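You operate a simulated robot arm through the tools that you are given. There is no shell and no other tool.

Carry out the task below with a simulated robot arm. There is one attempt and no reset: what you move stays moved.

TASK
Pour about 60 ml of engine oil into the generator's oil cup and put its lid back on.
Fine: use the blue jug on the long table and stand it back where it stood. Set down upright: blue jug.

Only the result counts: the job must be done as asked and must still hold three seconds after the hand-in. Knocking over, shifting, dropping, spilling or breaking anything else fails it. A push-on lid holds only when it is set on centred and level and pressed home; a screw cap is set on level and turned clockwise until tight.

THE ROBOT
A 7-joint arm with a two-finger parallel gripper, fixed in place. Base frame: the origin is at the foot of the arm, x ahead of it, y to its left, z up. Readings come in m, rad, newtons and seconds.
Its first joint turns from -2.601 to 2.601 rad. Payload 3.43 kg.
Tool frame: the origin (TCP) lies between the finger pads and is the grasp point; the fingertips stand 0.03 m ahead of it; z points along the fingers, y is the line along which they close. Largest opening 0.094 m; finger width 0.028, thickness 0.01; the body of the gripper, 0.05 by 0.096 m, starts 0.055 m behind the TCP.
Orientation is that of the tool frame in the base frame, as a unit quaternion [w, x, y, z]. With the fingers straight down and closing along the base's y, the tool's x points along the base's -x, its y along +y and its z along -z.

THE INTERFACE
- The arm moves only by the tool step_arm. Its argument "steps" is a list that holds one entry, the list of rows, each a list of 7 numbers: the shift along the tool's x, y, z in units of 25 mm (1.0 is 25 mm), then the turn, a rotation vector about the tool's x, y, z in units of 6 degrees (1.0 is 6 degrees), then the gripper command, from -1 (fully open) to 1 (shut), values between in proportion. In form: [[[tx, ty, tz, wx, wy, wz, grip], ...]]. A call has 1 to 20 rows; each row shifts and turns the commanded pose from where the row before left it, along the tool's axes as they then stand. A call with a number of a shift or a turn outside -1 to 1 is refused whole. Rows are played at 5 a second. More than 0.05 m and 0.15 rad between two rows, or a gripper value outside its range, and nothing of the call is played. A pose out of reach is approached as far as the arm can. The call stops where the force on the tool passes 40 N (or 10 N more than at its start, if that is more) or the arm is blocked; 0.2 s more then pass. The fingers move at their own pace (about 0.045 m/s each) and stop on an object; they squeeze with about 39 N. The grip force told is the motor's: it shows also when the fingers shut on nothing. Time passes only in rows, and 0.2 s behind the last, so rows that do not move let the fingers close. The reply holds the time, the measured pose of the TCP, the force on the tool along the base axes, the opening and the grip force, in the units named above and with some noise, with the torque about the TCP (base axes, N m) and any sound that the robot's microphone picked up.
- Cameras (640 x 400 px; columns grow to the right, rows downward): "scene" is fixed at [0.2174, -0.648, 1.2231]; the picture's right is [-0.67, 0.74, 0.00], its down [0.68, 0.62, -0.38] and it looks along [-0.28, -0.26, -0.92] (base axes); focal length 214 px, centre (320, 200). "wrist" rides on the gripper at [0.076, 0.014, -0.102] in the tool frame; the picture's right is [-0.18, 0.98, 0.00], its down [-0.75, -0.14, -0.64] and it looks along [-0.63, -0.12, 0.77] (tool axes); focal length 243 px, centre (320, 200). There is no depth. A picture from a camera that has moved, and an enlarged one, comes with that camera's place and axes in the base frame and with its lens.
- get_image(camera): a new picture of that camera. It takes no simulated time.
- inspect(camera, box): a new picture of the part [left, top, right, bottom] of that camera's present view, enlarged. It takes no simulated time.
- close_job(): hands the job in; it is judged then, once.

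Nothing tells you positions but the pictures and the camera data. Unless the task says otherwise, let go and move clear before handing in.

The tools are called after ">>>" as name(argument=value, ...) on one line, values as JSON. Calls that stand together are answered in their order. step_arm: Moves the arm, as the interface text tells. Its arguments: {"type":"object","properties":{"steps":{"type":"array","items":{"type":"array","items":{"type":"array","items":{"type":"number"}}}}},"required":["steps"]} The other tools are called the same way: get_image (camera) takes a picture; inspect (camera, box) takes an enlarged picture of a part of a camera's view; close_job () hands the job in.

At the start:

```text
clock: 0.0
tool_pos: [0.0464, -0.6721, 1.0283]
ee_rot: [0.0, 0.001, 1.0, 0.0]
ft_force: [-0.5, -0.5, -0.1]
moment: [-0.01, -0.01, -0.04]
width: 0.0938
gripper_force: 0.0
```

scene: 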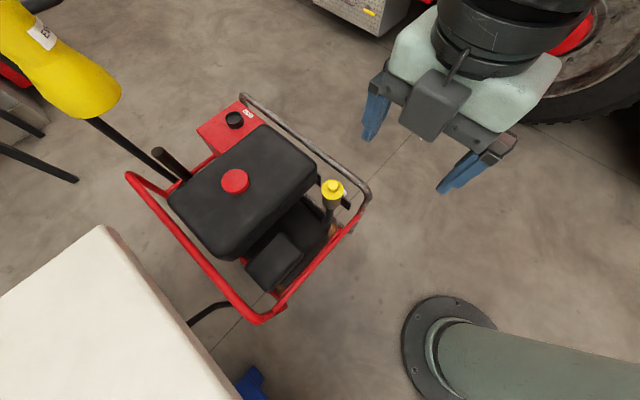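
wrist: 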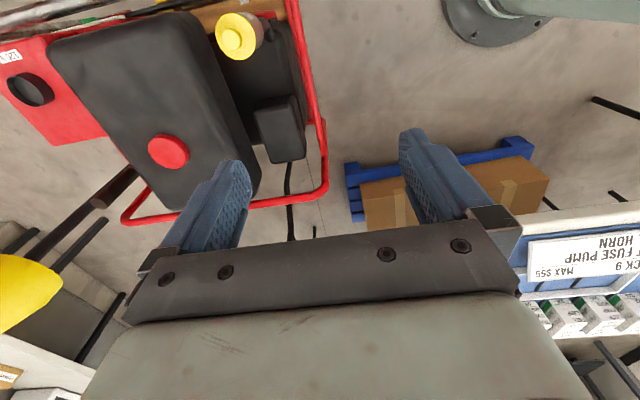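

The scene picture shows a red generator with a black tank, a red cap and a yellow-capped spout, and part of a white table at lower left. I don't see the blue jug yet, so I'll look closer before I move.

>>> inspect(camera="scene", box=[220, 100, 400, 340])

>>> inspect(camera="wrist", box=[320, 60, 640, 260])

>>> inspect(camera="scene", box=[0, 200, 320, 400])

>>> inspect(camera="wrist", box=[0, 0, 320, 200])

>>> inspect(camera="wrist", box=[400, 200, 640, 400])

```text
1.67 times, centred on (310, 220) of scene
camera zoom: at [0.2174, -0.648, 1.2231], right [-0.67, 0.74, 0.0], down [0.68, 0.62, -0.38], along [-0.28, -0.26, -0.92], focal length 358 px, centre (337, 167)
```

zoom: 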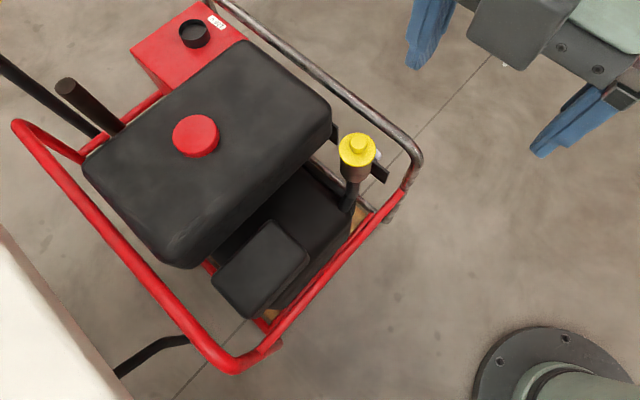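

```text
2.00 times, centred on (480, 160) of wrist
camera zoom: at [-0.0309, -0.6563, 1.1325], right [0.19, 0.98, 0.0], down [0.75, -0.14, 0.64], along [0.63, -0.12, -0.77], focal length 485 px, centre (0, 280)
```

zoom: 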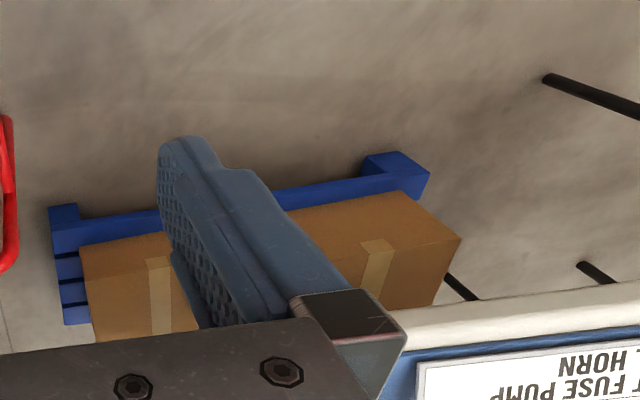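

```text
2.00 times, centred on (160, 300) of scene
camera zoom: at [0.2174, -0.648, 1.2231], right [-0.67, 0.74, 0.0], down [0.68, 0.62, -0.38], along [-0.28, -0.26, -0.92], focal length 429 px, centre (640, 0)
```

zoom: 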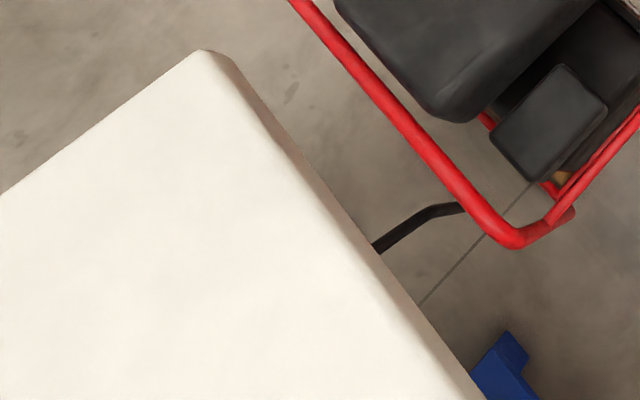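

```text
2.00 times, centred on (160, 100) of wrist
camera zoom: at [-0.0309, -0.6563, 1.1325], right [0.19, 0.98, 0.0], down [0.75, -0.14, 0.64], along [0.63, -0.12, -0.77], focal length 485 px, centre (640, 400)
```

zoom: 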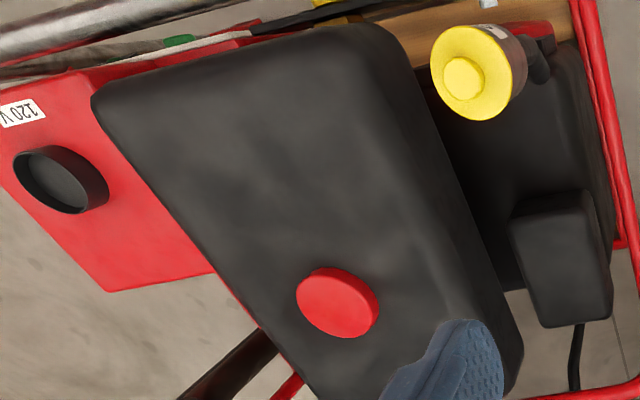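

```text
2.00 times, centred on (520, 300) of wrist
camera zoom: at [-0.0309, -0.6563, 1.1325], right [0.19, 0.98, 0.0], down [0.75, -0.14, 0.64], along [0.63, -0.12, -0.77], focal length 485 px, centre (-80, 0)
```

zoom: 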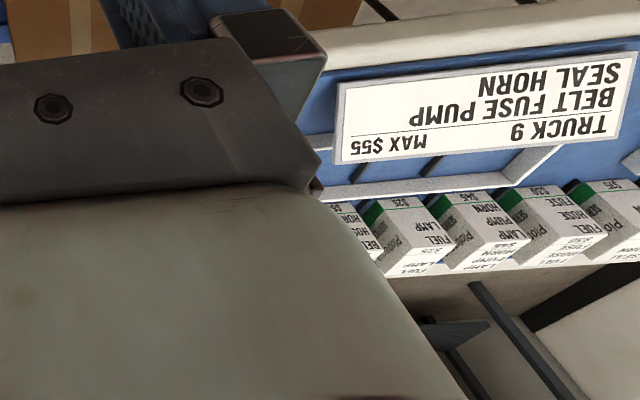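

The lid's knob triangulates to about (-0.005, -0.807, 0.666). I'll turn the wrist camera in place to find the long table and the blue jug.

>>> step_arm(steps=[[[0, 0, 0, 0, 0, -1, -1], [0, 0, 0, 0, 0, -1, -1], [0, 0, 0, 0, 0, -1, -1], [0, 0, 0, 0, 0, -1, -1], [0, 0, 0, 0, 0, -1, -1], [0, 0, 0, 0, 0, -1, -1], [0, 0, 0, 0, 0, -1, -1], [0, 0, 0, 0, 0, -1, -1]]])

>>> get_image(camera="wrist")

```text
clock: 1.8
tool_pos: [0.0447, -0.6717, 1.0294]
ee_rot: [0.001, -0.407, 0.914, -0.001]
ft_force: [-0.5, 0.5, 0.5]
moment: [0.0, 0.04, 0.05]
width: 0.0943
gripper_force: 0.0
```

```text
taken
camera wrist: at [-0.0167, -0.7177, 1.1328], right [-0.61, 0.79, 0.0], down [0.61, 0.47, 0.64], along [0.51, 0.39, -0.77], focal length 243 px, centre (320, 200)
```

wrist: 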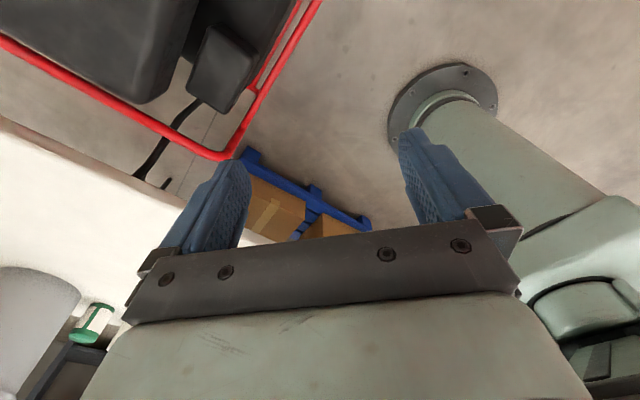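

A white table with items on it shows at the left of this view. I'll swing the camera the other way, towards +x/-y.

>>> step_arm(steps=[[[0, 0, 0, 0, 0, 1, -1], [0, 0, 0, 0, 0, 1, -1], [0, 0, 0, 0, 0, 1, -1], [0, 0, 0, 0, 0, 1, -1], [0, 0, 0, 0, 0, 1, -1], [0, 0, 0, 0, 0, 1, -1], [0, 0, 0, 0, 0, 1, -1], [0, 0, 0, 0, 0, 1, -1], [0, 0, 0, 0, 0, 1, -1], [0, 0, 0, 0, 0, 1, -1], [0, 0, 0, 0, 0, 1, -1], [0, 0, 0, 0, 0, 1, -1], [0, 0, 0, 0, 0, 1, -1]]])

>>> get_image(camera="wrist")

```text
clock: 4.6
tool_pos: [0.0457, -0.6711, 1.0291]
ee_rot: [0.0, 0.261, 0.965, 0.0]
ft_force: [0.3, 0.3, 0.1]
moment: [-0.04, 0.02, 0.03]
width: 0.0939
gripper_force: 0.0
```

```text
taken
camera wrist: at [-0.0133, -0.6198, 1.1326], right [0.65, 0.76, 0.0], down [0.58, -0.5, 0.64], along [0.49, -0.42, -0.77], focal length 243 px, centre (320, 200)
```

wrist: 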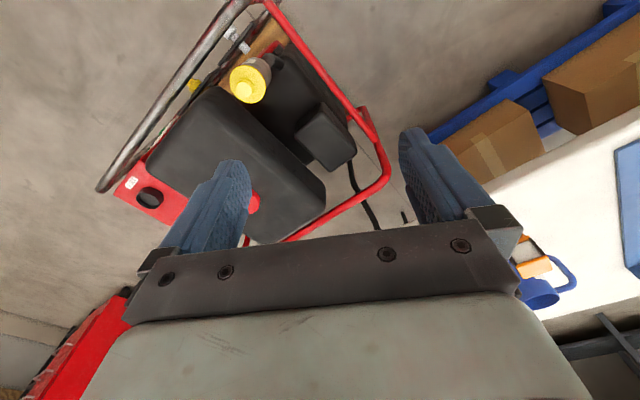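

The blue jug is on the long white table, to the right of this view. I'll move the arm towards it at height to get a better look.

>>> step_arm(steps=[[[-0.7, 0.94, 0, 0, 0, 0, -1], [-0.7, 0.94, 0, 0, 0, 0, -1], [-0.7, 0.94, 0, 0, 0, 0, -1], [-0.7, 0.94, 0, 0, 0, 0, -1], [-0.7, 0.94, 0, 0, 0, 0, -1], [-0.7, 0.94, 0, 0, 0, 0, -1], [-0.7, 0.94, 0, 0, 0, 0, -1], [-0.7, 0.94, 0, 0, 0, 0, -1], [-0.7, 0.94, 0, 0, 0, 0, -1], [-0.7, 0.94, 0, 0, 0, 0, -1], [-0.7, 0.94, 0, 0, 0, 0, -1], [-0.7, 0.94, 0, 0, 0, 0, -1], [-0.7, 0.94, 0, 0, 0, 0, -1], [0, 0, 0, 0, 0, -1, -1], [0, 0, 0, 0, 0, -1, -1], [0, 0, 0, 0, 0, -1, -1], [0, 0, 0, 0, 0, -1, -1]]])

>>> get_image(camera="wrist")

>>> get_image(camera="scene")

```text
clock: 8.2
tool_pos: [0.3943, -0.5222, 1.0311]
ee_rot: [-0.001, 0.052, 0.999, 0.0]
ft_force: [1.1, -0.5, -0.4]
moment: [0.02, 0.02, -0.01]
width: 0.094
gripper_force: 0.0
```

```text
taken
camera wrist: at [0.3208, -0.4988, 1.1336], right [0.29, 0.96, 0.0], down [0.73, -0.22, 0.64], along [0.62, -0.18, -0.77], focal length 243 px, centre (320, 200)
```

wrist: 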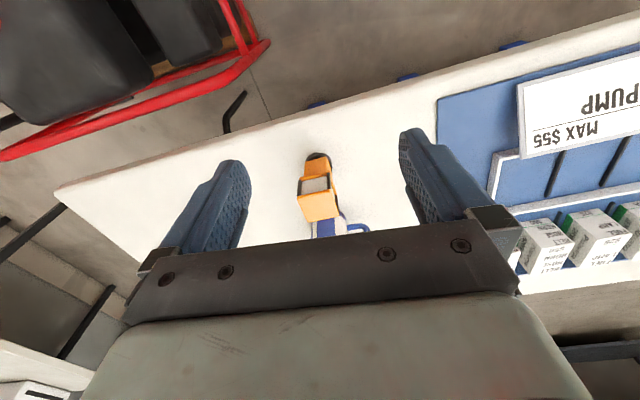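

```text
taken
```

scene: 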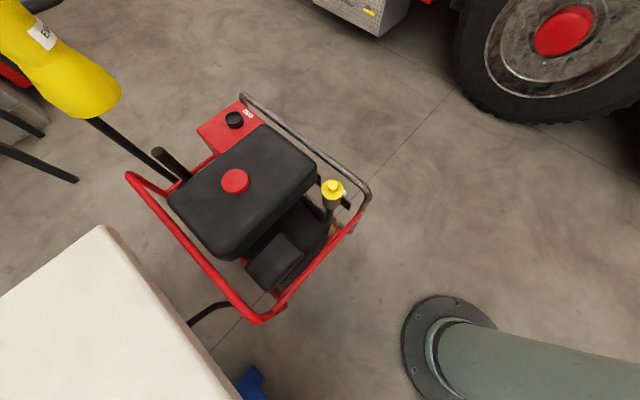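

An orange tool stands in front of the jug on the table, and the gripper body hides most of the jug. I'll move forward at the same height so the jug comes into the clear part of the view.

>>> step_arm(steps=[[[-0.91, -0.13, 0, 0, 0, 0, -1], [-0.91, -0.13, 0, 0, 0, 0, -1], [-0.91, -0.13, 0, 0, 0, 0, -1], [-0.91, -0.13, 0, 0, 0, 0, -1], [-0.91, -0.13, 0, 0, 0, 0, -1], [-0.91, -0.13, 0, 0, 0, 0, -1], [-0.91, -0.13, 0, 0, 0, 0, -1]]])

>>> get_image(camera="wrist")

```text
clock: 9.8
tool_pos: [0.5523, -0.5597, 1.0271]
ee_rot: [0.0, 0.053, 0.999, 0.0]
ft_force: [0.3, -0.8, -0.3]
moment: [-0.03, -0.04, 0.02]
width: 0.0938
gripper_force: 0.1
```

```text
taken
camera wrist: at [0.4774, -0.5373, 1.1314], right [0.29, 0.96, 0.0], down [0.73, -0.22, 0.64], along [0.62, -0.18, -0.77], focal length 243 px, centre (320, 200)
```

wrist: 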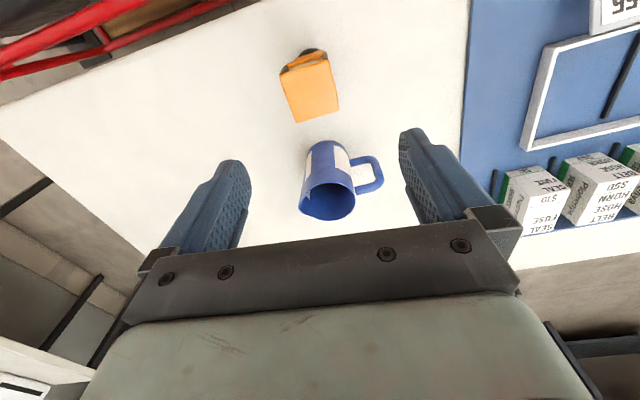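

Now the jug is in clear view: blue, open-topped, a white label on its side, and the handle towards +y. I'll enlarge it to read the label and measure it.

>>> inspect(camera="wrist", box=[250, 30, 410, 230])

>>> inspect(camera="wrist", box=[280, 120, 400, 230])

```text
2.00 times, centred on (330, 130) of wrist
camera zoom: at [0.4774, -0.5373, 1.1314], right [0.29, 0.96, 0.0], down [0.73, -0.22, 0.64], along [0.62, -0.18, -0.77], focal length 485 px, centre (300, 340)
```

zoom: 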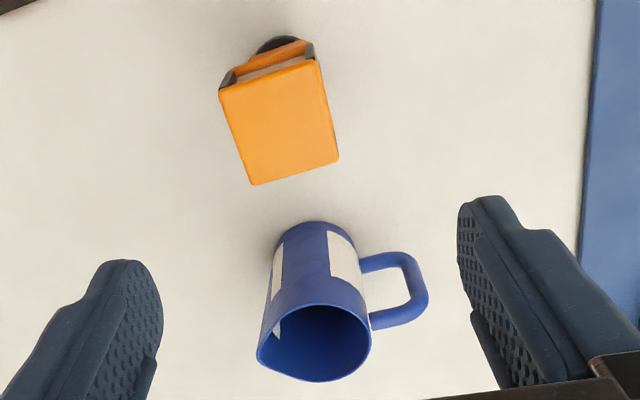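

```text
3.64 times, centred on (340, 175) of wrist
camera zoom: at [0.4774, -0.5373, 1.1314], right [0.29, 0.96, 0.0], down [0.73, -0.22, 0.64], along [0.62, -0.18, -0.77], focal length 882 px, centre (247, 291)
```

zoom: 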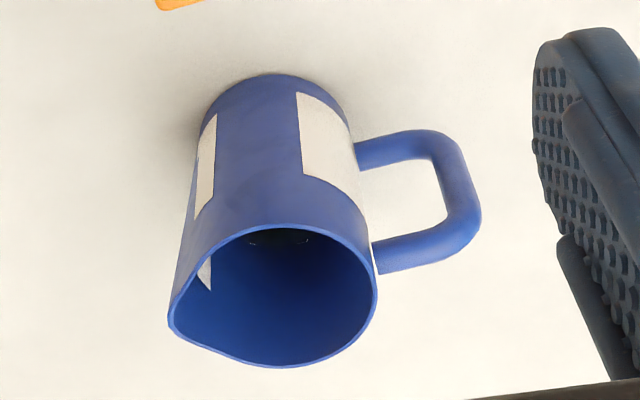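

I take the table top at z≈0.745 and the jug at about (0.69, -0.58), roughly 0.13 m tall and 0.073 m wide, with its handle towards +y and spout towards -y. Next I'll go back to the generator at height to study the yellow lid up close.

>>> step_arm(steps=[[[1, -0.5, 0, 0, 0, 0, -1], [1, -0.5, 0, 0, 0, 0, -1], [1, -0.5, 0, 0, 0, 0, -1], [1, -0.5, 0, 0, 0, 0, -1], [1, -0.5, 0, 0, 0, 0, -1], [1, -0.5, 0, 0, 0, 0, -1], [1, -0.5, 0, 0, 0, 0, -1], [1, -0.5, 0, 0, 0, 0, -1], [1, -0.5, 0, 0, 0, 0, -1], [1, -0.5, 0, 0, 0, 0, -1], [1, -0.5, 0, 0, 0, 0, -1], [1, -0.5, 0, 0, 0, 0, -1], [1, -0.5, 0, 0, 0, 0, -1], [1, -0.5, 0, 0, 0, 0, -1], [1, -0.5, 0, 0, 0, 0, -1], [1, -0.5, 0, 0, 0, 0, -1], [1, -0.5, 0, 0, 0, 0, -1], [1, -0.5, 0, 0, 0, 0, -1], [1, -0.5, 0, 0, 0, 0, -1], [1, -0.5, 0, 0, 0, 0, -1]]])

>>> get_image(camera="wrist")

```text
clock: 14.0
tool_pos: [0.0268, -0.7563, 1.0309]
ee_rot: [0.001, 0.054, 0.999, 0.0]
ft_force: [0.9, -0.2, -0.4]
moment: [0.0, 0.01, 0.03]
width: 0.0938
gripper_force: 0.1
```

```text
taken
camera wrist: at [-0.0476, -0.7339, 1.1333], right [0.29, 0.96, 0.0], down [0.73, -0.22, 0.64], along [0.62, -0.18, -0.77], focal length 243 px, centre (320, 200)
```

wrist: 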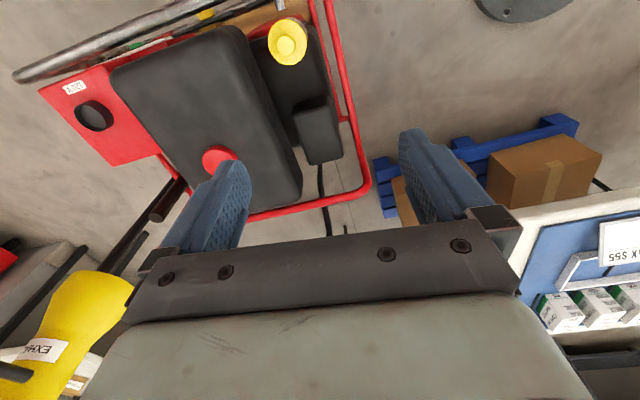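

The lid is at the top of this view. I'll centre over it and come down to about z 0.87 for a closer look.

>>> step_arm(steps=[[[0.14, -0.3, 0.91, 0, 0, 0, -1], [0.14, -0.3, 0.91, 0, 0, 0, -1], [0.14, -0.3, 0.91, 0, 0, 0, -1], [0.14, -0.3, 0.91, 0, 0, 0, -1], [0.14, -0.3, 0.91, 0, 0, 0, -1], [0.14, -0.3, 0.91, 0, 0, 0, -1], [0.14, -0.3, 0.91, 0, 0, 0, -1]]])

>>> get_image(camera="wrist")

>>> inspect(camera="wrist", box=[250, 0, 410, 130])

>>> inspect(camera="scene", box=[290, 150, 380, 240])

```text
clock: 15.6
tool_pos: [-0.0051, -0.8061, 0.8676]
ee_rot: [0.0, 0.054, 0.999, 0.0]
ft_force: [-0.1, 0.6, -0.1]
moment: [-0.03, 0.0, 0.03]
width: 0.0937
gripper_force: 0.2
```

```text
taken
camera wrist: at [-0.0794, -0.7821, 0.9706], right [0.29, 0.96, 0.0], down [0.73, -0.22, 0.64], along [0.62, -0.19, -0.77], focal length 243 px, centre (320, 200)
```

wrist: 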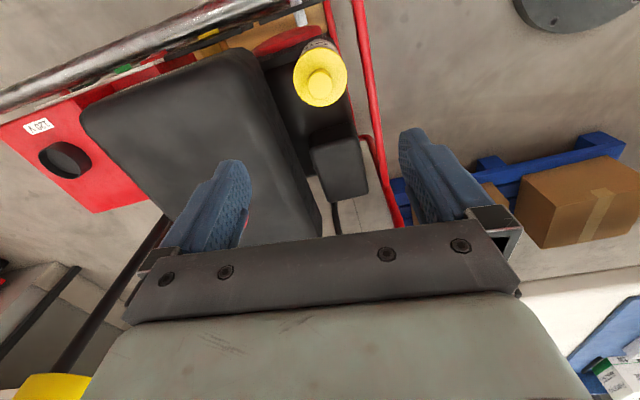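

```text
3.08 times, centred on (330, 65) of wrist
camera zoom: at [-0.0794, -0.7821, 0.9706], right [0.29, 0.96, 0.0], down [0.73, -0.22, 0.64], along [0.62, -0.19, -0.77], focal length 746 px, centre (289, 615)
```

zoom: 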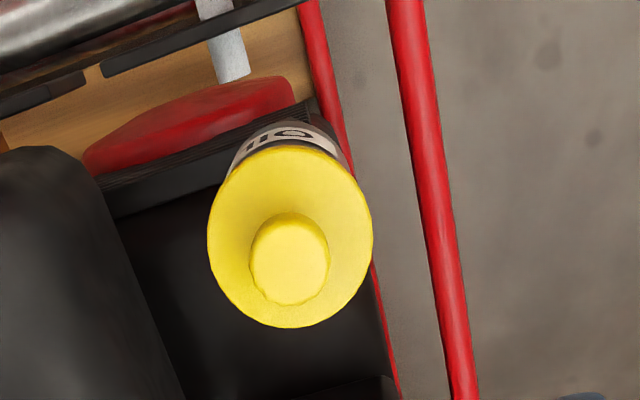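

```text
4.44 times, centred on (335, 195) of scene
camera zoom: at [0.2174, -0.648, 1.2231], right [-0.67, 0.74, 0.0], down [0.68, 0.62, -0.38], along [-0.28, -0.26, -0.92], focal length 953 px, centre (253, 222)
```

zoom: 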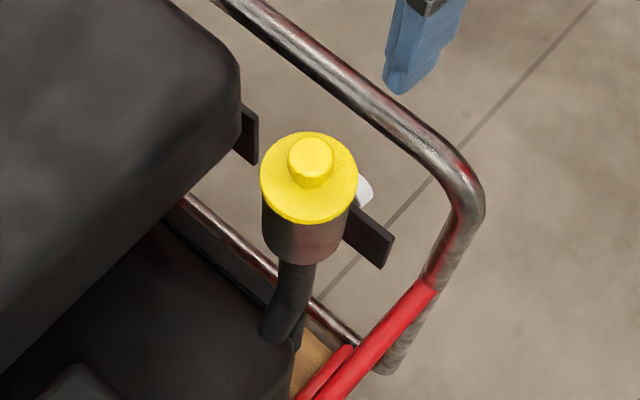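

The cup reads "OIL" and its lid is smooth, about 60 mm across with a knob about 28 mm wide and 30 mm tall, so it looks like a push-on lid. I'll come down to z≈0.77 with the fingers still above the knob and check the centring.

>>> step_arm(steps=[[[0, 0.1, 0.8, 0, 0, 0, -1], [0, 0, 0.8, 0, 0, 0, -1], [0, 0, 0.8, 0, 0, 0, -1], [0, 0, 0.8, 0, 0, 0, -1], [0, 0, 0.8, 0, 0, 0, -1]]])

>>> get_image(camera="wrist")

>>> inspect(camera="wrist", box=[200, 40, 440, 200])

>>> inspect(camera="scene", box=[280, 130, 400, 230])

```text
clock: 16.8
tool_pos: [0.0014, -0.804, 0.7694]
ee_rot: [0.0, 0.052, 0.999, -0.002]
ft_force: [-0.1, -0.1, 0.1]
moment: [0.01, 0.0, 0.01]
width: 0.0941
gripper_force: 0.0
```

```text
taken
camera wrist: at [-0.0735, -0.781, 0.8726], right [0.29, 0.96, 0.0], down [0.73, -0.22, 0.64], along [0.62, -0.18, -0.77], focal length 243 px, centre (320, 200)
```

wrist: 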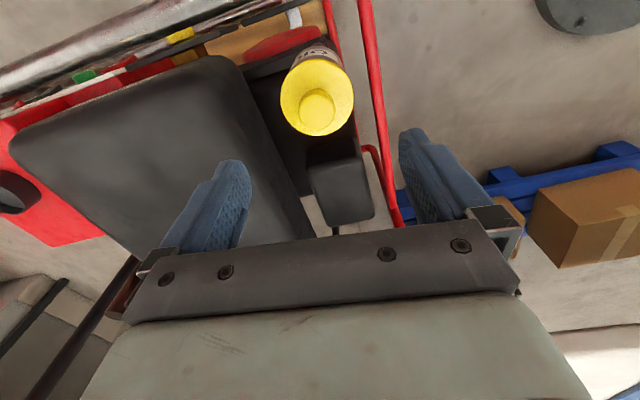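

```text
2.50 times, centred on (320, 120) of wrist
camera zoom: at [-0.0735, -0.781, 0.8726], right [0.29, 0.96, 0.0], down [0.73, -0.22, 0.64], along [0.62, -0.18, -0.77], focal length 606 px, centre (320, 400)
```

zoom: 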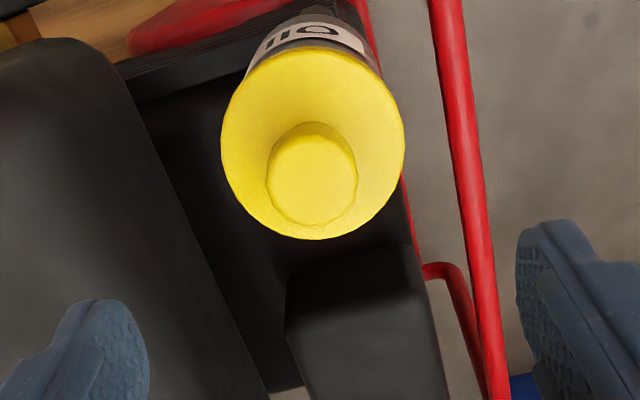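

```text
4.00 times, centred on (340, 180) of scene
camera zoom: at [0.2174, -0.648, 1.2231], right [-0.67, 0.74, 0.0], down [0.68, 0.62, -0.38], along [-0.28, -0.26, -0.92], focal length 858 px, centre (240, 280)
```

zoom: 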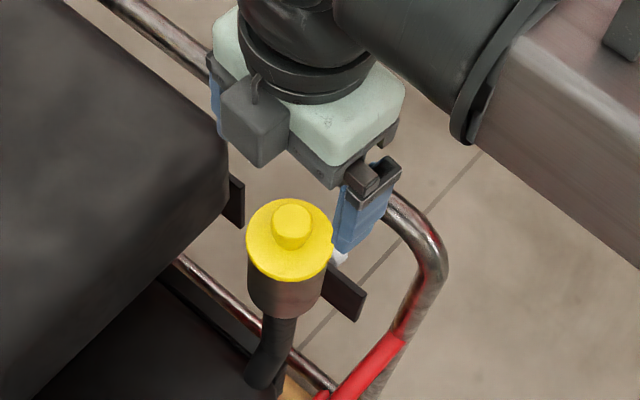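

The knob top is at about (-0.007, -0.804, 0.685). I'll lower to TCP z≈0.725 with a small x correction, then check again.

>>> step_arm(steps=[[[0.3, 0, 0.6, 0, 0, 0, -1], [0, 0, 0.6, 0, 0, 0, -1], [0, 0, 0.6, 0, 0, 0, -1], [0, 0, 0, 0, 0, 0, -1]]])

>>> get_image(camera="wrist")

>>> inspect(camera="scene", box=[280, 130, 400, 230])

```text
clock: 17.8
tool_pos: [-0.0073, -0.803, 0.7258]
ee_rot: [-0.001, 0.054, 0.999, 0.0]
ft_force: [0.4, 0.4, 1.3]
moment: [-0.02, -0.02, 0.02]
width: 0.094
gripper_force: 0.1
```

```text
taken
camera wrist: at [-0.0816, -0.7793, 0.829], right [0.29, 0.96, 0.0], down [0.73, -0.22, 0.64], along [0.62, -0.18, -0.77], focal length 243 px, centre (320, 200)
```

wrist: 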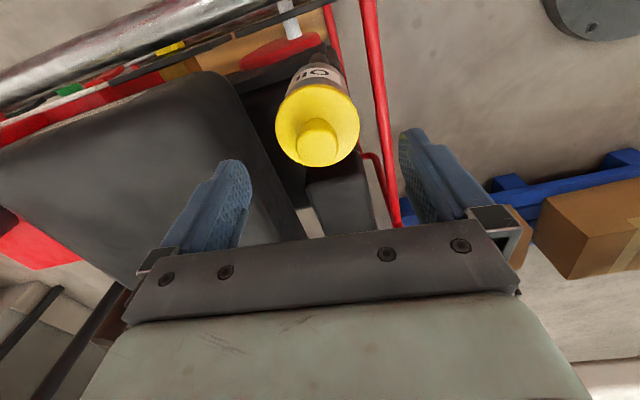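

```text
4.00 times, centred on (340, 180) of scene
camera zoom: at [0.2174, -0.648, 1.2231], right [-0.67, 0.74, 0.0], down [0.68, 0.62, -0.38], along [-0.28, -0.26, -0.92], focal length 858 px, centre (240, 280)
```

zoom: 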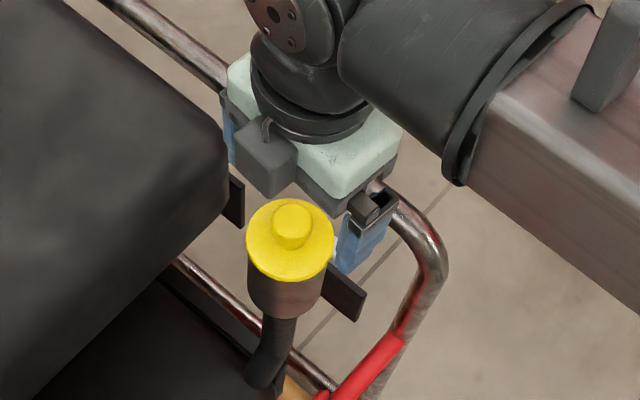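

The gripper is lined up over the lid in both views. I'll lower in small steps so the fingers straddle the knob, watching the force.

>>> step_arm(steps=[[[0.08, -0.05, 0.4, 0, 0, 0, -1], [0, 0, 0.4, 0, 0, 0, -1], [0, 0, 0, 0, 0, 0, -1]]])

>>> inspect(camera="wrist", box=[200, 60, 440, 220])

>>> inspect(camera="scene", box=[300, 150, 380, 220])

```text
clock: 18.6
tool_pos: [-0.0118, -0.8032, 0.7047]
ee_rot: [0.0, 0.053, 0.999, 0.0]
ft_force: [-0.1, -0.3, -0.4]
moment: [0.03, 0.0, -0.01]
width: 0.0939
gripper_force: 0.1
```

```text
2.50 times, centred on (320, 140) of wrist
camera zoom: at [-0.0849, -0.781, 0.8078], right [0.29, 0.96, 0.0], down [0.73, -0.22, 0.64], along [0.62, -0.18, -0.77], focal length 606 px, centre (320, 350)
```

zoom: 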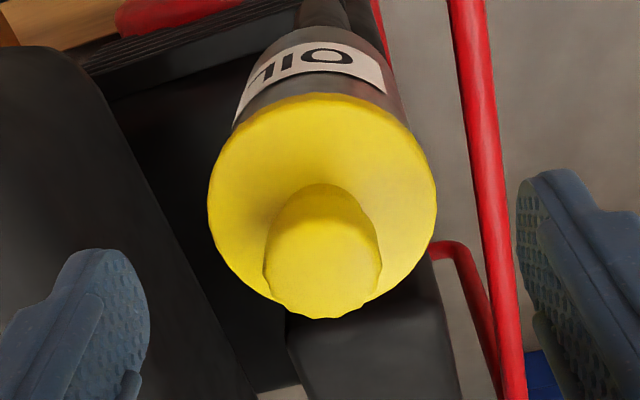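

```text
5.71 times, centred on (340, 185) of scene
camera zoom: at [0.2174, -0.648, 1.2231], right [-0.67, 0.74, 0.0], down [0.68, 0.62, -0.38], along [-0.28, -0.26, -0.92], focal length 1226 px, centre (206, 286)
```

zoom: 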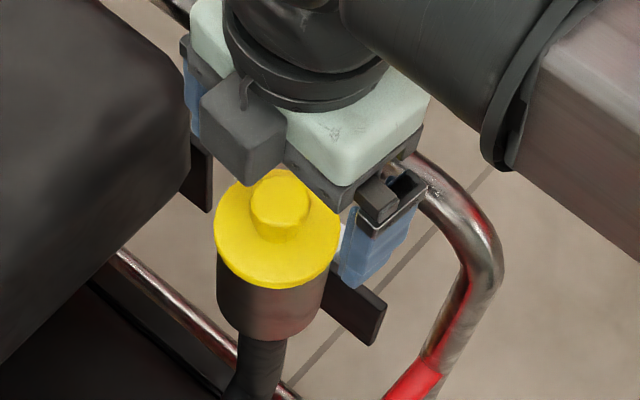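

The fingers straddle the knob and are centred on it. I'll go down about 14 mm and close on it.

>>> step_arm(steps=[[[0, 0, 0.3, 0, 0, 0, -1], [0, 0, 0.24, 0, 0, 0, -1], [0, 0, 0, 0, 0, 0, -1]]])

>>> step_arm(steps=[[[0, 0, 0, 0, 0, 0, 1], [0, 0, 0, 0, 0, 0, 1], [0, 0, 0, 0, 0, 0, 1], [0, 0, 0, 0, 0, 0, 1], [0, 0, 0, 0, 0, 0, 1], [0, 0, 0, 0, 0, 0, 1]]])

>>> inspect(camera="scene", box=[300, 150, 380, 220])

>>> inspect(camera="wrist", box=[200, 60, 440, 220])

```text
clock: 19.4
tool_pos: [-0.0109, -0.804, 0.691]
ee_rot: [0.0, 0.053, 0.999, 0.001]
ft_force: [0.8, 0.4, -0.3]
moment: [0.0, -0.02, 0.01]
width: 0.0943
gripper_force: 0.0
```

```text
clock: 20.8
tool_pos: [-0.01, -0.8022, 0.692]
ee_rot: [0.0, 0.053, 0.999, 0.0]
ft_force: [0.7, -0.5, 0.5]
moment: [0.04, -0.01, 0.02]
width: 0.0274
gripper_force: 39.0
heard: snap
```

```text
5.71 times, centred on (340, 185) of scene
camera zoom: at [0.2174, -0.648, 1.2231], right [-0.67, 0.74, 0.0], down [0.68, 0.62, -0.38], along [-0.28, -0.26, -0.92], focal length 1226 px, centre (206, 286)
```

zoom: 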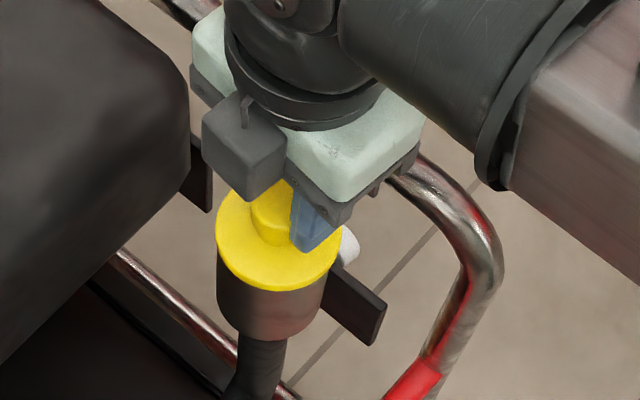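

```text
2.50 times, centred on (320, 140) of wrist
camera zoom: at [-0.0851, -0.7801, 0.7943], right [0.29, 0.96, 0.0], down [0.73, -0.22, 0.64], along [0.62, -0.18, -0.77], focal length 606 px, centre (320, 350)
```

zoom: 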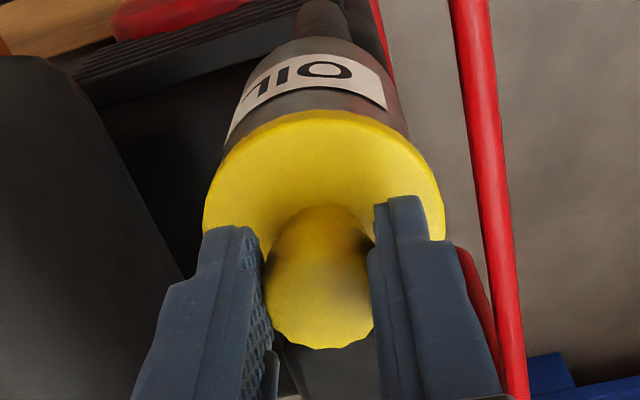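

The knob is gripped at 27 mm and I heard a snap, which may be the lid popping loose. I'll lift it slowly straight up.

>>> step_arm(steps=[[[0, 0, -0.2, 0, 0, 0, 1], [0, 0, -0.2, 0, 0, 0, 1], [0, 0, -0.4, 0, 0, 0, 1], [0, 0, -0.4, 0, 0, 0, 1], [0, 0, -0.6, 0, 0, 0, 1], [0, 0, -0.6, 0, 0, 0, 1]]])

>>> inspect(camera="scene", box=[280, 130, 400, 230])

>>> get_image(camera="wrist")

```text
clock: 22.2
tool_pos: [-0.0113, -0.8024, 0.7524]
ee_rot: [0.0, 0.053, 0.999, 0.0]
ft_force: [0.1, -0.3, 0.4]
moment: [0.02, -0.01, 0.03]
width: 0.0002
gripper_force: 32.5
```

```text
4.00 times, centred on (340, 180) of scene
camera zoom: at [0.2174, -0.648, 1.2231], right [-0.67, 0.74, 0.0], down [0.68, 0.62, -0.38], along [-0.28, -0.26, -0.92], focal length 858 px, centre (240, 280)
```

zoom: 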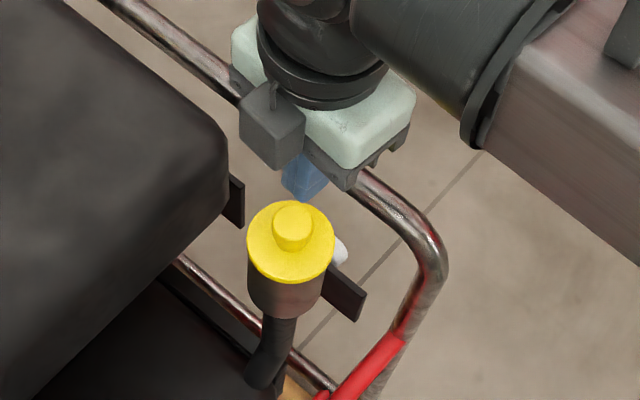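

```text
taken
camera wrist: at [-0.086, -0.7796, 0.8552], right [0.29, 0.96, 0.0], down [0.73, -0.22, 0.64], along [0.62, -0.18, -0.77], focal length 243 px, centre (320, 200)
```

wrist: 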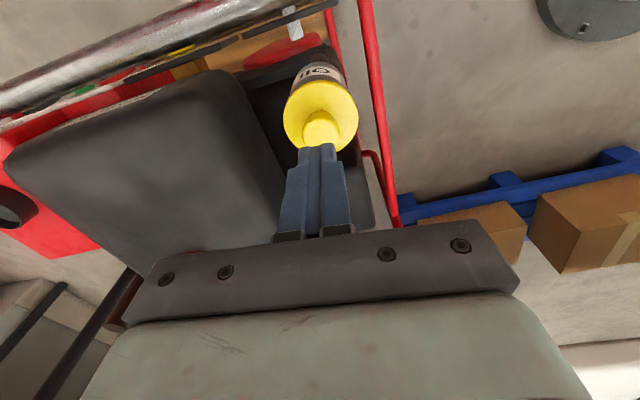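

The fingers slipped off the knob and the lid is still on the cup. I'll open, go a bit deeper for a fuller grip, and pull up in small steps while watching the force.

>>> step_arm(steps=[[[0, 0, 0, 0, 0, 0, -0.2], [0, 0, 0, 0, 0, 0, -0.2], [0, 0, 0, 0, 0, 0, -0.2], [0, 0, 0, 0, 0, 0, -0.2]]])

>>> inspect(camera="wrist", box=[200, 40, 440, 200])

```text
clock: 23.2
tool_pos: [-0.0128, -0.8035, 0.7507]
ee_rot: [0.0, 0.054, 0.999, -0.001]
ft_force: [0.7, -0.6, 0.2]
moment: [-0.02, 0.02, -0.01]
width: 0.0567
gripper_force: 0.0
```

```text
2.50 times, centred on (320, 120) of wrist
camera zoom: at [-0.086, -0.7797, 0.8549], right [0.29, 0.96, 0.0], down [0.73, -0.22, 0.64], along [0.62, -0.18, -0.77], focal length 606 px, centre (320, 400)
```

zoom: 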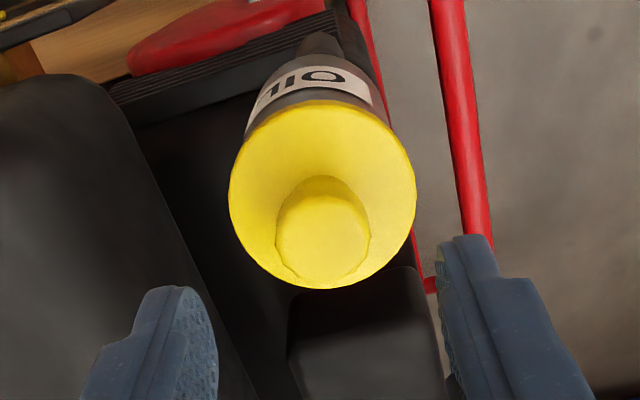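

I'll go down until the fingertips lightly touch the lid's disc, then close and pull.

>>> step_arm(steps=[[[0, 0, 0.8, 0, 0, 0, -0.2], [0, 0, 0.8, 0, 0, 0, -0.2], [0, 0, 0.75, 0, 0, 0, -0.2], [0, 0, 0, 0, 0, 0, -0.2]]])

>>> step_arm(steps=[[[0, 0, 0.1, 0, 0, 0, -0.2], [0, 0, 0, 0, 0, 0, -0.2]]])

>>> step_arm(steps=[[[0, 0, 0.1, 0, 0, 0, -0.2], [0, 0, 0, 0, 0, 0, -0.2]]])

```text
clock: 24.2
tool_pos: [-0.0125, -0.8018, 0.6929]
ee_rot: [0.0, 0.053, 0.999, -0.001]
ft_force: [-0.3, 0.1, -0.8]
moment: [-0.01, -0.01, -0.01]
width: 0.0564
gripper_force: 0.0
```

```text
clock: 24.8
tool_pos: [-0.0111, -0.8024, 0.689]
ee_rot: [0.0, 0.053, 0.999, -0.001]
ft_force: [0.1, 0.1, -0.8]
moment: [-0.03, 0.01, -0.02]
width: 0.0566
gripper_force: 0.0
```

```text
clock: 25.4
tool_pos: [-0.0119, -0.8035, 0.6871]
ee_rot: [0.0, 0.054, 0.999, 0.001]
ft_force: [-0.1, -0.3, -0.1]
moment: [0.01, -0.02, 0.0]
width: 0.0564
gripper_force: 0.0
```

>>> step_arm(steps=[[[0, 0, 0.12, 0, 0, 0, -0.2], [0, 0, 0, 0, 0, 0, -0.2]]])

>>> inspect(camera="wrist", box=[200, 80, 440, 240])

>>> inspect(camera="scene", box=[300, 150, 380, 220])

```text
clock: 26.0
tool_pos: [-0.0111, -0.8025, 0.684]
ee_rot: [0.0, 0.054, 0.999, 0.0]
ft_force: [0.3, 0.4, 0.4]
moment: [-0.01, -0.02, -0.03]
width: 0.0563
gripper_force: 0.1
```

```text
2.50 times, centred on (320, 160) of wrist
camera zoom: at [-0.0853, -0.7796, 0.7872], right [0.29, 0.96, 0.0], down [0.73, -0.22, 0.64], along [0.62, -0.18, -0.77], focal length 606 px, centre (320, 300)
```

zoom: 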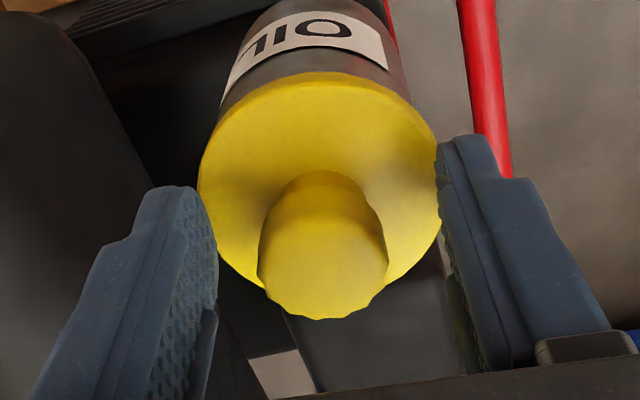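

```text
5.71 times, centred on (340, 185) of scene
camera zoom: at [0.2174, -0.648, 1.2231], right [-0.67, 0.74, 0.0], down [0.68, 0.62, -0.38], along [-0.28, -0.26, -0.92], focal length 1226 px, centre (206, 286)
```

zoom: 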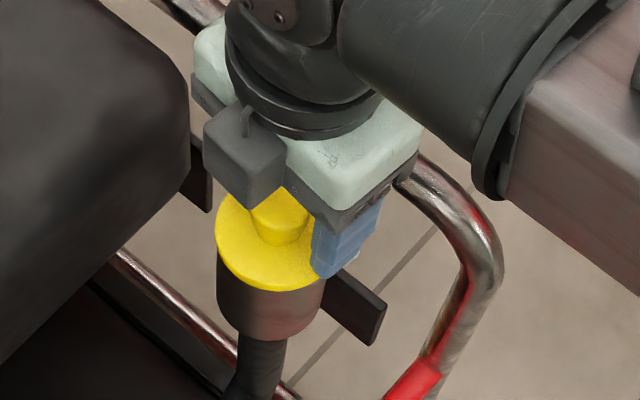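

No contact yet with the tips at about z 0.654. I'll keep going down in small steps.

>>> step_arm(steps=[[[0, 0, 0.12, 0, 0, 0, -0.2], [0, 0, 0, 0, 0, 0, -0.2]]])

>>> step_arm(steps=[[[0, 0, 0.12, 0, 0, 0, -0.2], [0, 0, 0, 0, 0, 0, -0.2]]])

>>> inspect(camera="scene", box=[300, 150, 380, 220])

```text
clock: 26.6
tool_pos: [-0.0117, -0.8038, 0.6823]
ee_rot: [-0.001, 0.054, 0.999, 0.0]
ft_force: [-0.1, 0.2, 0.0]
moment: [-0.04, 0.05, -0.02]
width: 0.0564
gripper_force: 0.1
```

```text
clock: 27.2
tool_pos: [-0.0119, -0.8033, 0.6783]
ee_rot: [-0.001, 0.054, 0.999, -0.002]
ft_force: [-2.9, -7.0, 22.7]
moment: [-0.13, -0.03, -0.05]
width: 0.0555
gripper_force: 0.1
heard: snap
```

```text
5.71 times, centred on (340, 185) of scene
camera zoom: at [0.2174, -0.648, 1.2231], right [-0.67, 0.74, 0.0], down [0.68, 0.62, -0.38], along [-0.28, -0.26, -0.92], focal length 1226 px, centre (206, 286)
```

zoom: 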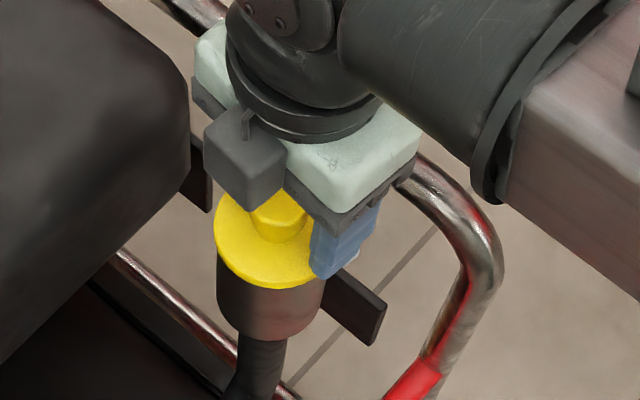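

The fingertips touched the disc at about z 0.649 (23 N) and I heard a snap, so this is a push-on lid that has clicked home. I'll back off 2 mm, grip the full knob and pull gently.

>>> step_arm(steps=[[[0, 0, -0.12, 0, 0, 0, -0.2], [0, 0, 0, 0, 0, 0, 1], [0, 0, 0, 0, 0, 0, 1], [0, 0, 0, 0, 0, 0, 1], [0, 0, 0, 0, 0, 0, 1]]])

>>> step_arm(steps=[[[0, 0, -0.08, 0, 0, 0, 1]]])

>>> step_arm(steps=[[[0, 0, -0.08, 0, 0, 0, 1]]])

>>> step_arm(steps=[[[0, 0, -0.08, 0, 0, 0, 1]]])

```text
clock: 28.4
tool_pos: [-0.0115, -0.8022, 0.682]
ee_rot: [0.0, 0.053, 0.999, 0.0]
ft_force: [1.0, 1.4, 2.8]
moment: [0.04, -0.08, -0.02]
width: 0.0283
gripper_force: 38.8
heard: snap
```

```text
clock: 28.8
tool_pos: [-0.0128, -0.8044, 0.6841]
ee_rot: [0.0, 0.053, 0.999, 0.001]
ft_force: [0.3, 0.4, -0.2]
moment: [0.0, -0.02, 0.02]
width: 0.0281
gripper_force: 38.7
```

```text
clock: 29.2
tool_pos: [-0.0124, -0.8029, 0.6883]
ee_rot: [0.0, 0.054, 0.999, -0.001]
ft_force: [-0.5, -0.4, -0.1]
moment: [0.02, 0.01, 0.0]
width: 0.028
gripper_force: 39.0
```

```text
clock: 29.6
tool_pos: [-0.0125, -0.8029, 0.688]
ee_rot: [0.0, 0.053, 0.999, 0.0]
ft_force: [-0.6, -0.4, -0.4]
moment: [0.0, -0.01, -0.04]
width: 0.028
gripper_force: 39.3
```

Grip is 28 mm and the force is near zero while rising, so the lid may already be loose. Checking.

>>> step_arm(steps=[[[0, 0, -0.3, 0, 0, 0, 1], [0, 0, 0, 0, 0, 0, 1]]])

>>> inspect(camera="scene", box=[300, 150, 380, 220])

>>> inspect(camera="wrist", box=[200, 80, 440, 240])

```text
clock: 30.2
tool_pos: [-0.0126, -0.8022, 0.6953]
ee_rot: [0.0, 0.053, 0.999, 0.0]
ft_force: [-0.5, 0.1, 0.5]
moment: [0.03, 0.03, 0.01]
width: 0.0282
gripper_force: 38.8
```

```text
5.71 times, centred on (340, 185) of scene
camera zoom: at [0.2174, -0.648, 1.2231], right [-0.67, 0.74, 0.0], down [0.68, 0.62, -0.38], along [-0.28, -0.26, -0.92], focal length 1226 px, centre (206, 286)
```

zoom: 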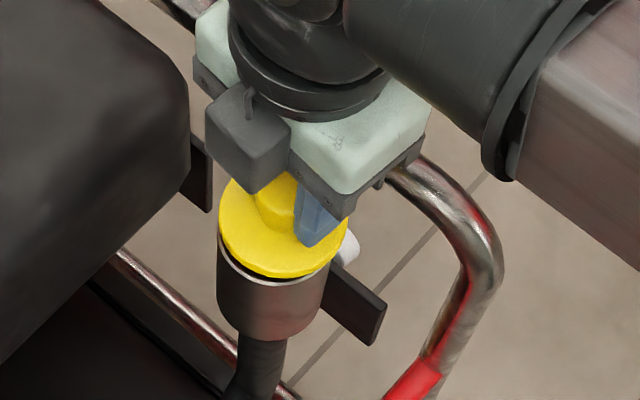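

```text
2.50 times, centred on (320, 160) of wrist
camera zoom: at [-0.0868, -0.7799, 0.7994], right [0.29, 0.96, 0.0], down [0.73, -0.22, 0.64], along [0.62, -0.18, -0.77], focal length 606 px, centre (320, 300)
```

zoom: 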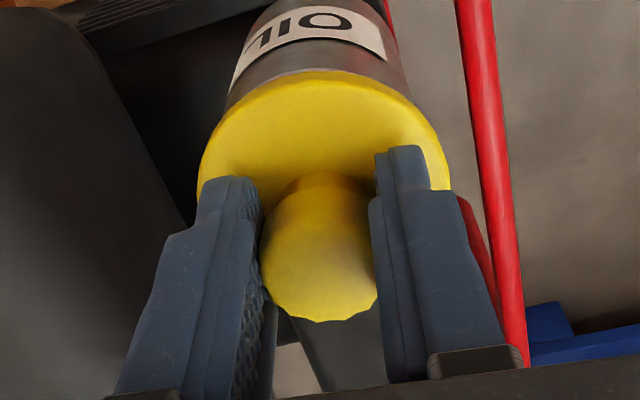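

The lid is off and in the gripper. I'll lift it clear and carry it to a free spot on the long table, around (0.56, -0.70), away from the jug and the orange tool.

>>> step_arm(steps=[[[0, 0, -1, 0, 0, 0, 1], [0, 0, -1, 0, 0, 0, 1], [0, 0, -1, 0, 0, 0, 1], [0, 0, -1, 0, 0, 0, 1], [0, 0, -1, 0, 0, 0, 1], [0, 0, -1, 0, 0, 0, 1], [0, 0, -1, 0, 0, 0, 1], [0, 0, -1, 0, 0, 0, 1], [0, 0, -1, 0, 0, 0, 1], [0, 0, -1, 0, 0, 0, 1]]])

>>> get_image(camera="wrist")

>>> inspect(camera="scene", box=[280, 130, 400, 230])

>>> get_image(camera="scene")

```text
clock: 32.4
tool_pos: [-0.0106, -0.8038, 0.9438]
ee_rot: [0.0, 0.053, 0.999, 0.0]
ft_force: [0.1, 0.0, -1.1]
moment: [-0.03, -0.02, -0.01]
width: 0.0271
gripper_force: 39.0
```

```text
taken
camera wrist: at [-0.0852, -0.7804, 1.0474], right [0.29, 0.96, 0.0], down [0.73, -0.22, 0.64], along [0.62, -0.18, -0.77], focal length 243 px, centre (320, 200)
```

wrist: 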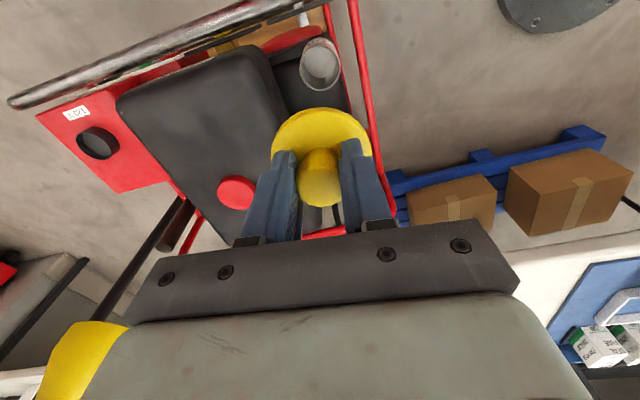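

```text
4.00 times, centred on (340, 180) of scene
camera zoom: at [0.2174, -0.648, 1.2231], right [-0.67, 0.74, 0.0], down [0.68, 0.62, -0.38], along [-0.28, -0.26, -0.92], focal length 858 px, centre (240, 280)
```

zoom: 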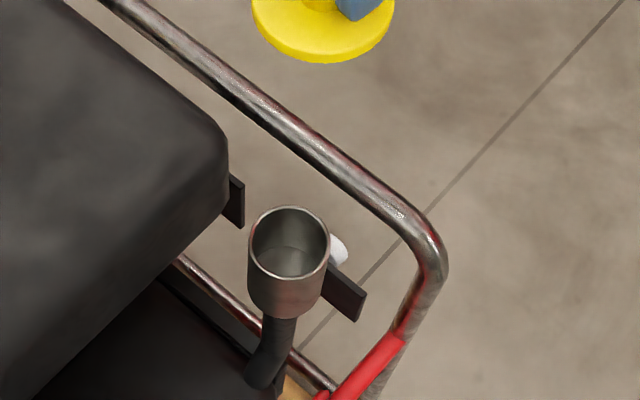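

```text
taken
```

scene: 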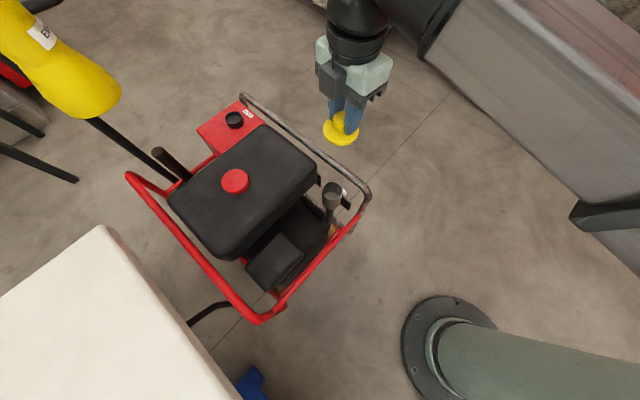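

The open cup is visible. A closer look at its inside first.

>>> inspect(camera="scene", box=[318, 172, 352, 206])

>>> inspect(camera="wrist", box=[290, 20, 350, 110])

```text
11.76 times, centred on (335, 189) of scene
camera zoom: at [0.2174, -0.648, 1.2231], right [-0.67, 0.74, 0.0], down [0.68, 0.62, -0.38], along [-0.28, -0.26, -0.92], focal length 2523 px, centre (144, 329)
```

zoom: 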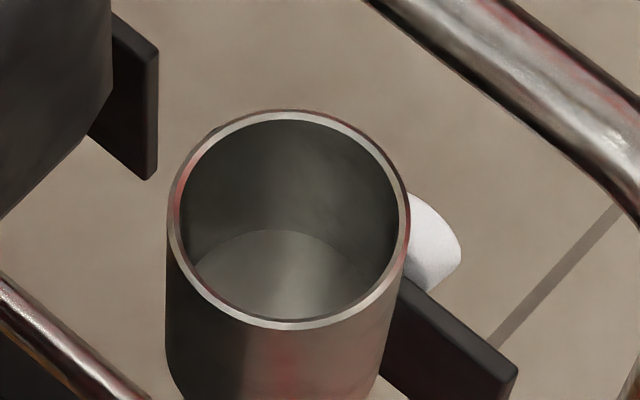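

```text
4.44 times, centred on (320, 65) of wrist
camera zoom: at [-0.0852, -0.7804, 1.0474], right [0.29, 0.96, 0.0], down [0.73, -0.22, 0.64], along [0.62, -0.18, -0.77], focal length 1078 px, centre (320, 800)
```

zoom: 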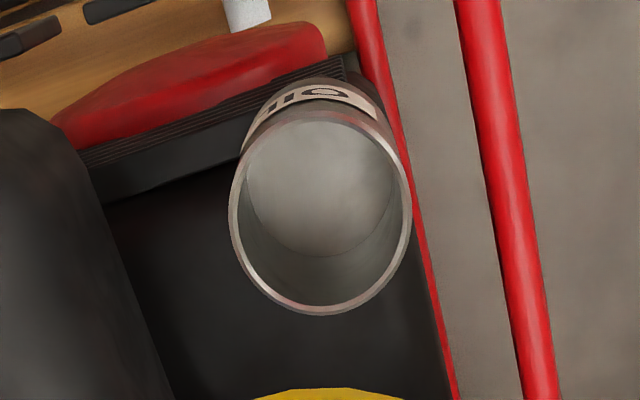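

The cup is empty, about 54 mm across inside and 60 mm deep, so 60 ml should be roughly 26 mm of oil. Now I'll carry the lid to the table.

>>> step_arm(steps=[[[-0.97, 0.28, 0, 0, 0, 0, 1], [-0.97, 0.28, 0, 0, 0, 0, 1], [-0.97, 0.28, 0, 0, 0, 0, 1], [-0.97, 0.28, 0, 0, 0, 0, 1], [-0.97, 0.28, 0, 0, 0, 0, 1], [-0.97, 0.28, 0, 0, 0, 0, 1], [-0.97, 0.28, 0, 0, 0, 0, 1], [-0.97, 0.28, 0, 0, 0, 0, 1], [-0.97, 0.28, 0, 0, 0, 0, 1], [-0.97, 0.28, 0, 0, 0, 0, 1], [-0.97, 0.28, 0, 0, 0, 0, 1], [-0.97, 0.28, 0, 0, 0, 0, 1], [-0.97, 0.28, 0, 0, 0, 0, 1], [-0.97, 0.28, 0, 0, 0, 0, 1], [-0.97, 0.28, 0, 0, 0, 0, 1], [-0.97, 0.28, 0, 0, 0, 0, 1], [-0.97, 0.28, 0, 0, 0, 0, 1], [-0.97, 0.28, 0, 0, 0, 0, 1], [-0.97, 0.28, 0, 0, 0, 0, 1], [-0.97, 0.28, 0, 0, 0, 0, 1]]])

>>> get_image(camera="wrist")

>>> get_image(camera="scene")

```text
clock: 36.6
tool_pos: [0.488, -0.7156, 0.946]
ee_rot: [0.0, 0.053, 0.999, 0.0]
ft_force: [0.1, -0.4, -0.1]
moment: [0.01, 0.0, -0.02]
width: 0.0273
gripper_force: 39.1
```

```text
taken
camera wrist: at [0.4127, -0.692, 1.0485], right [0.29, 0.96, 0.0], down [0.73, -0.22, 0.64], along [0.62, -0.18, -0.77], focal length 243 px, centre (320, 200)
```

wrist: 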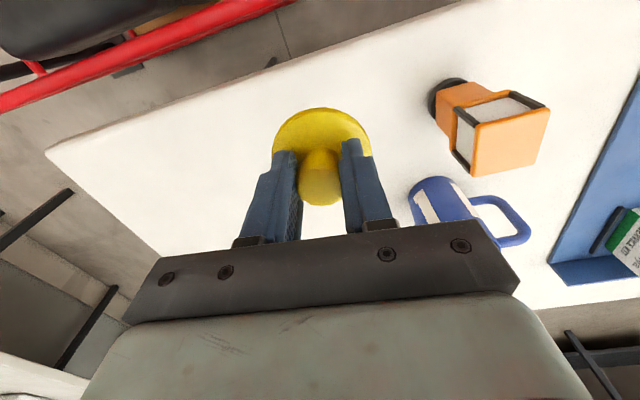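

```text
taken
```

scene: 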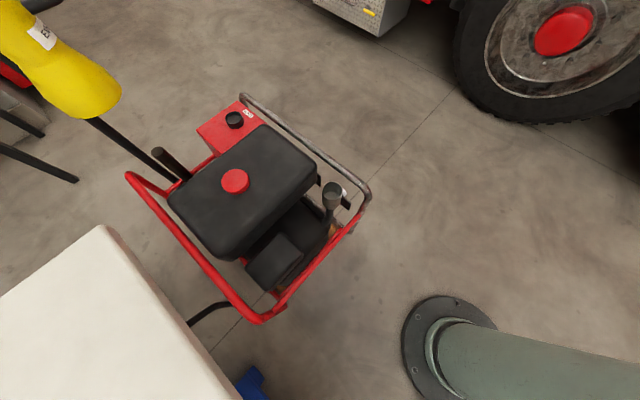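

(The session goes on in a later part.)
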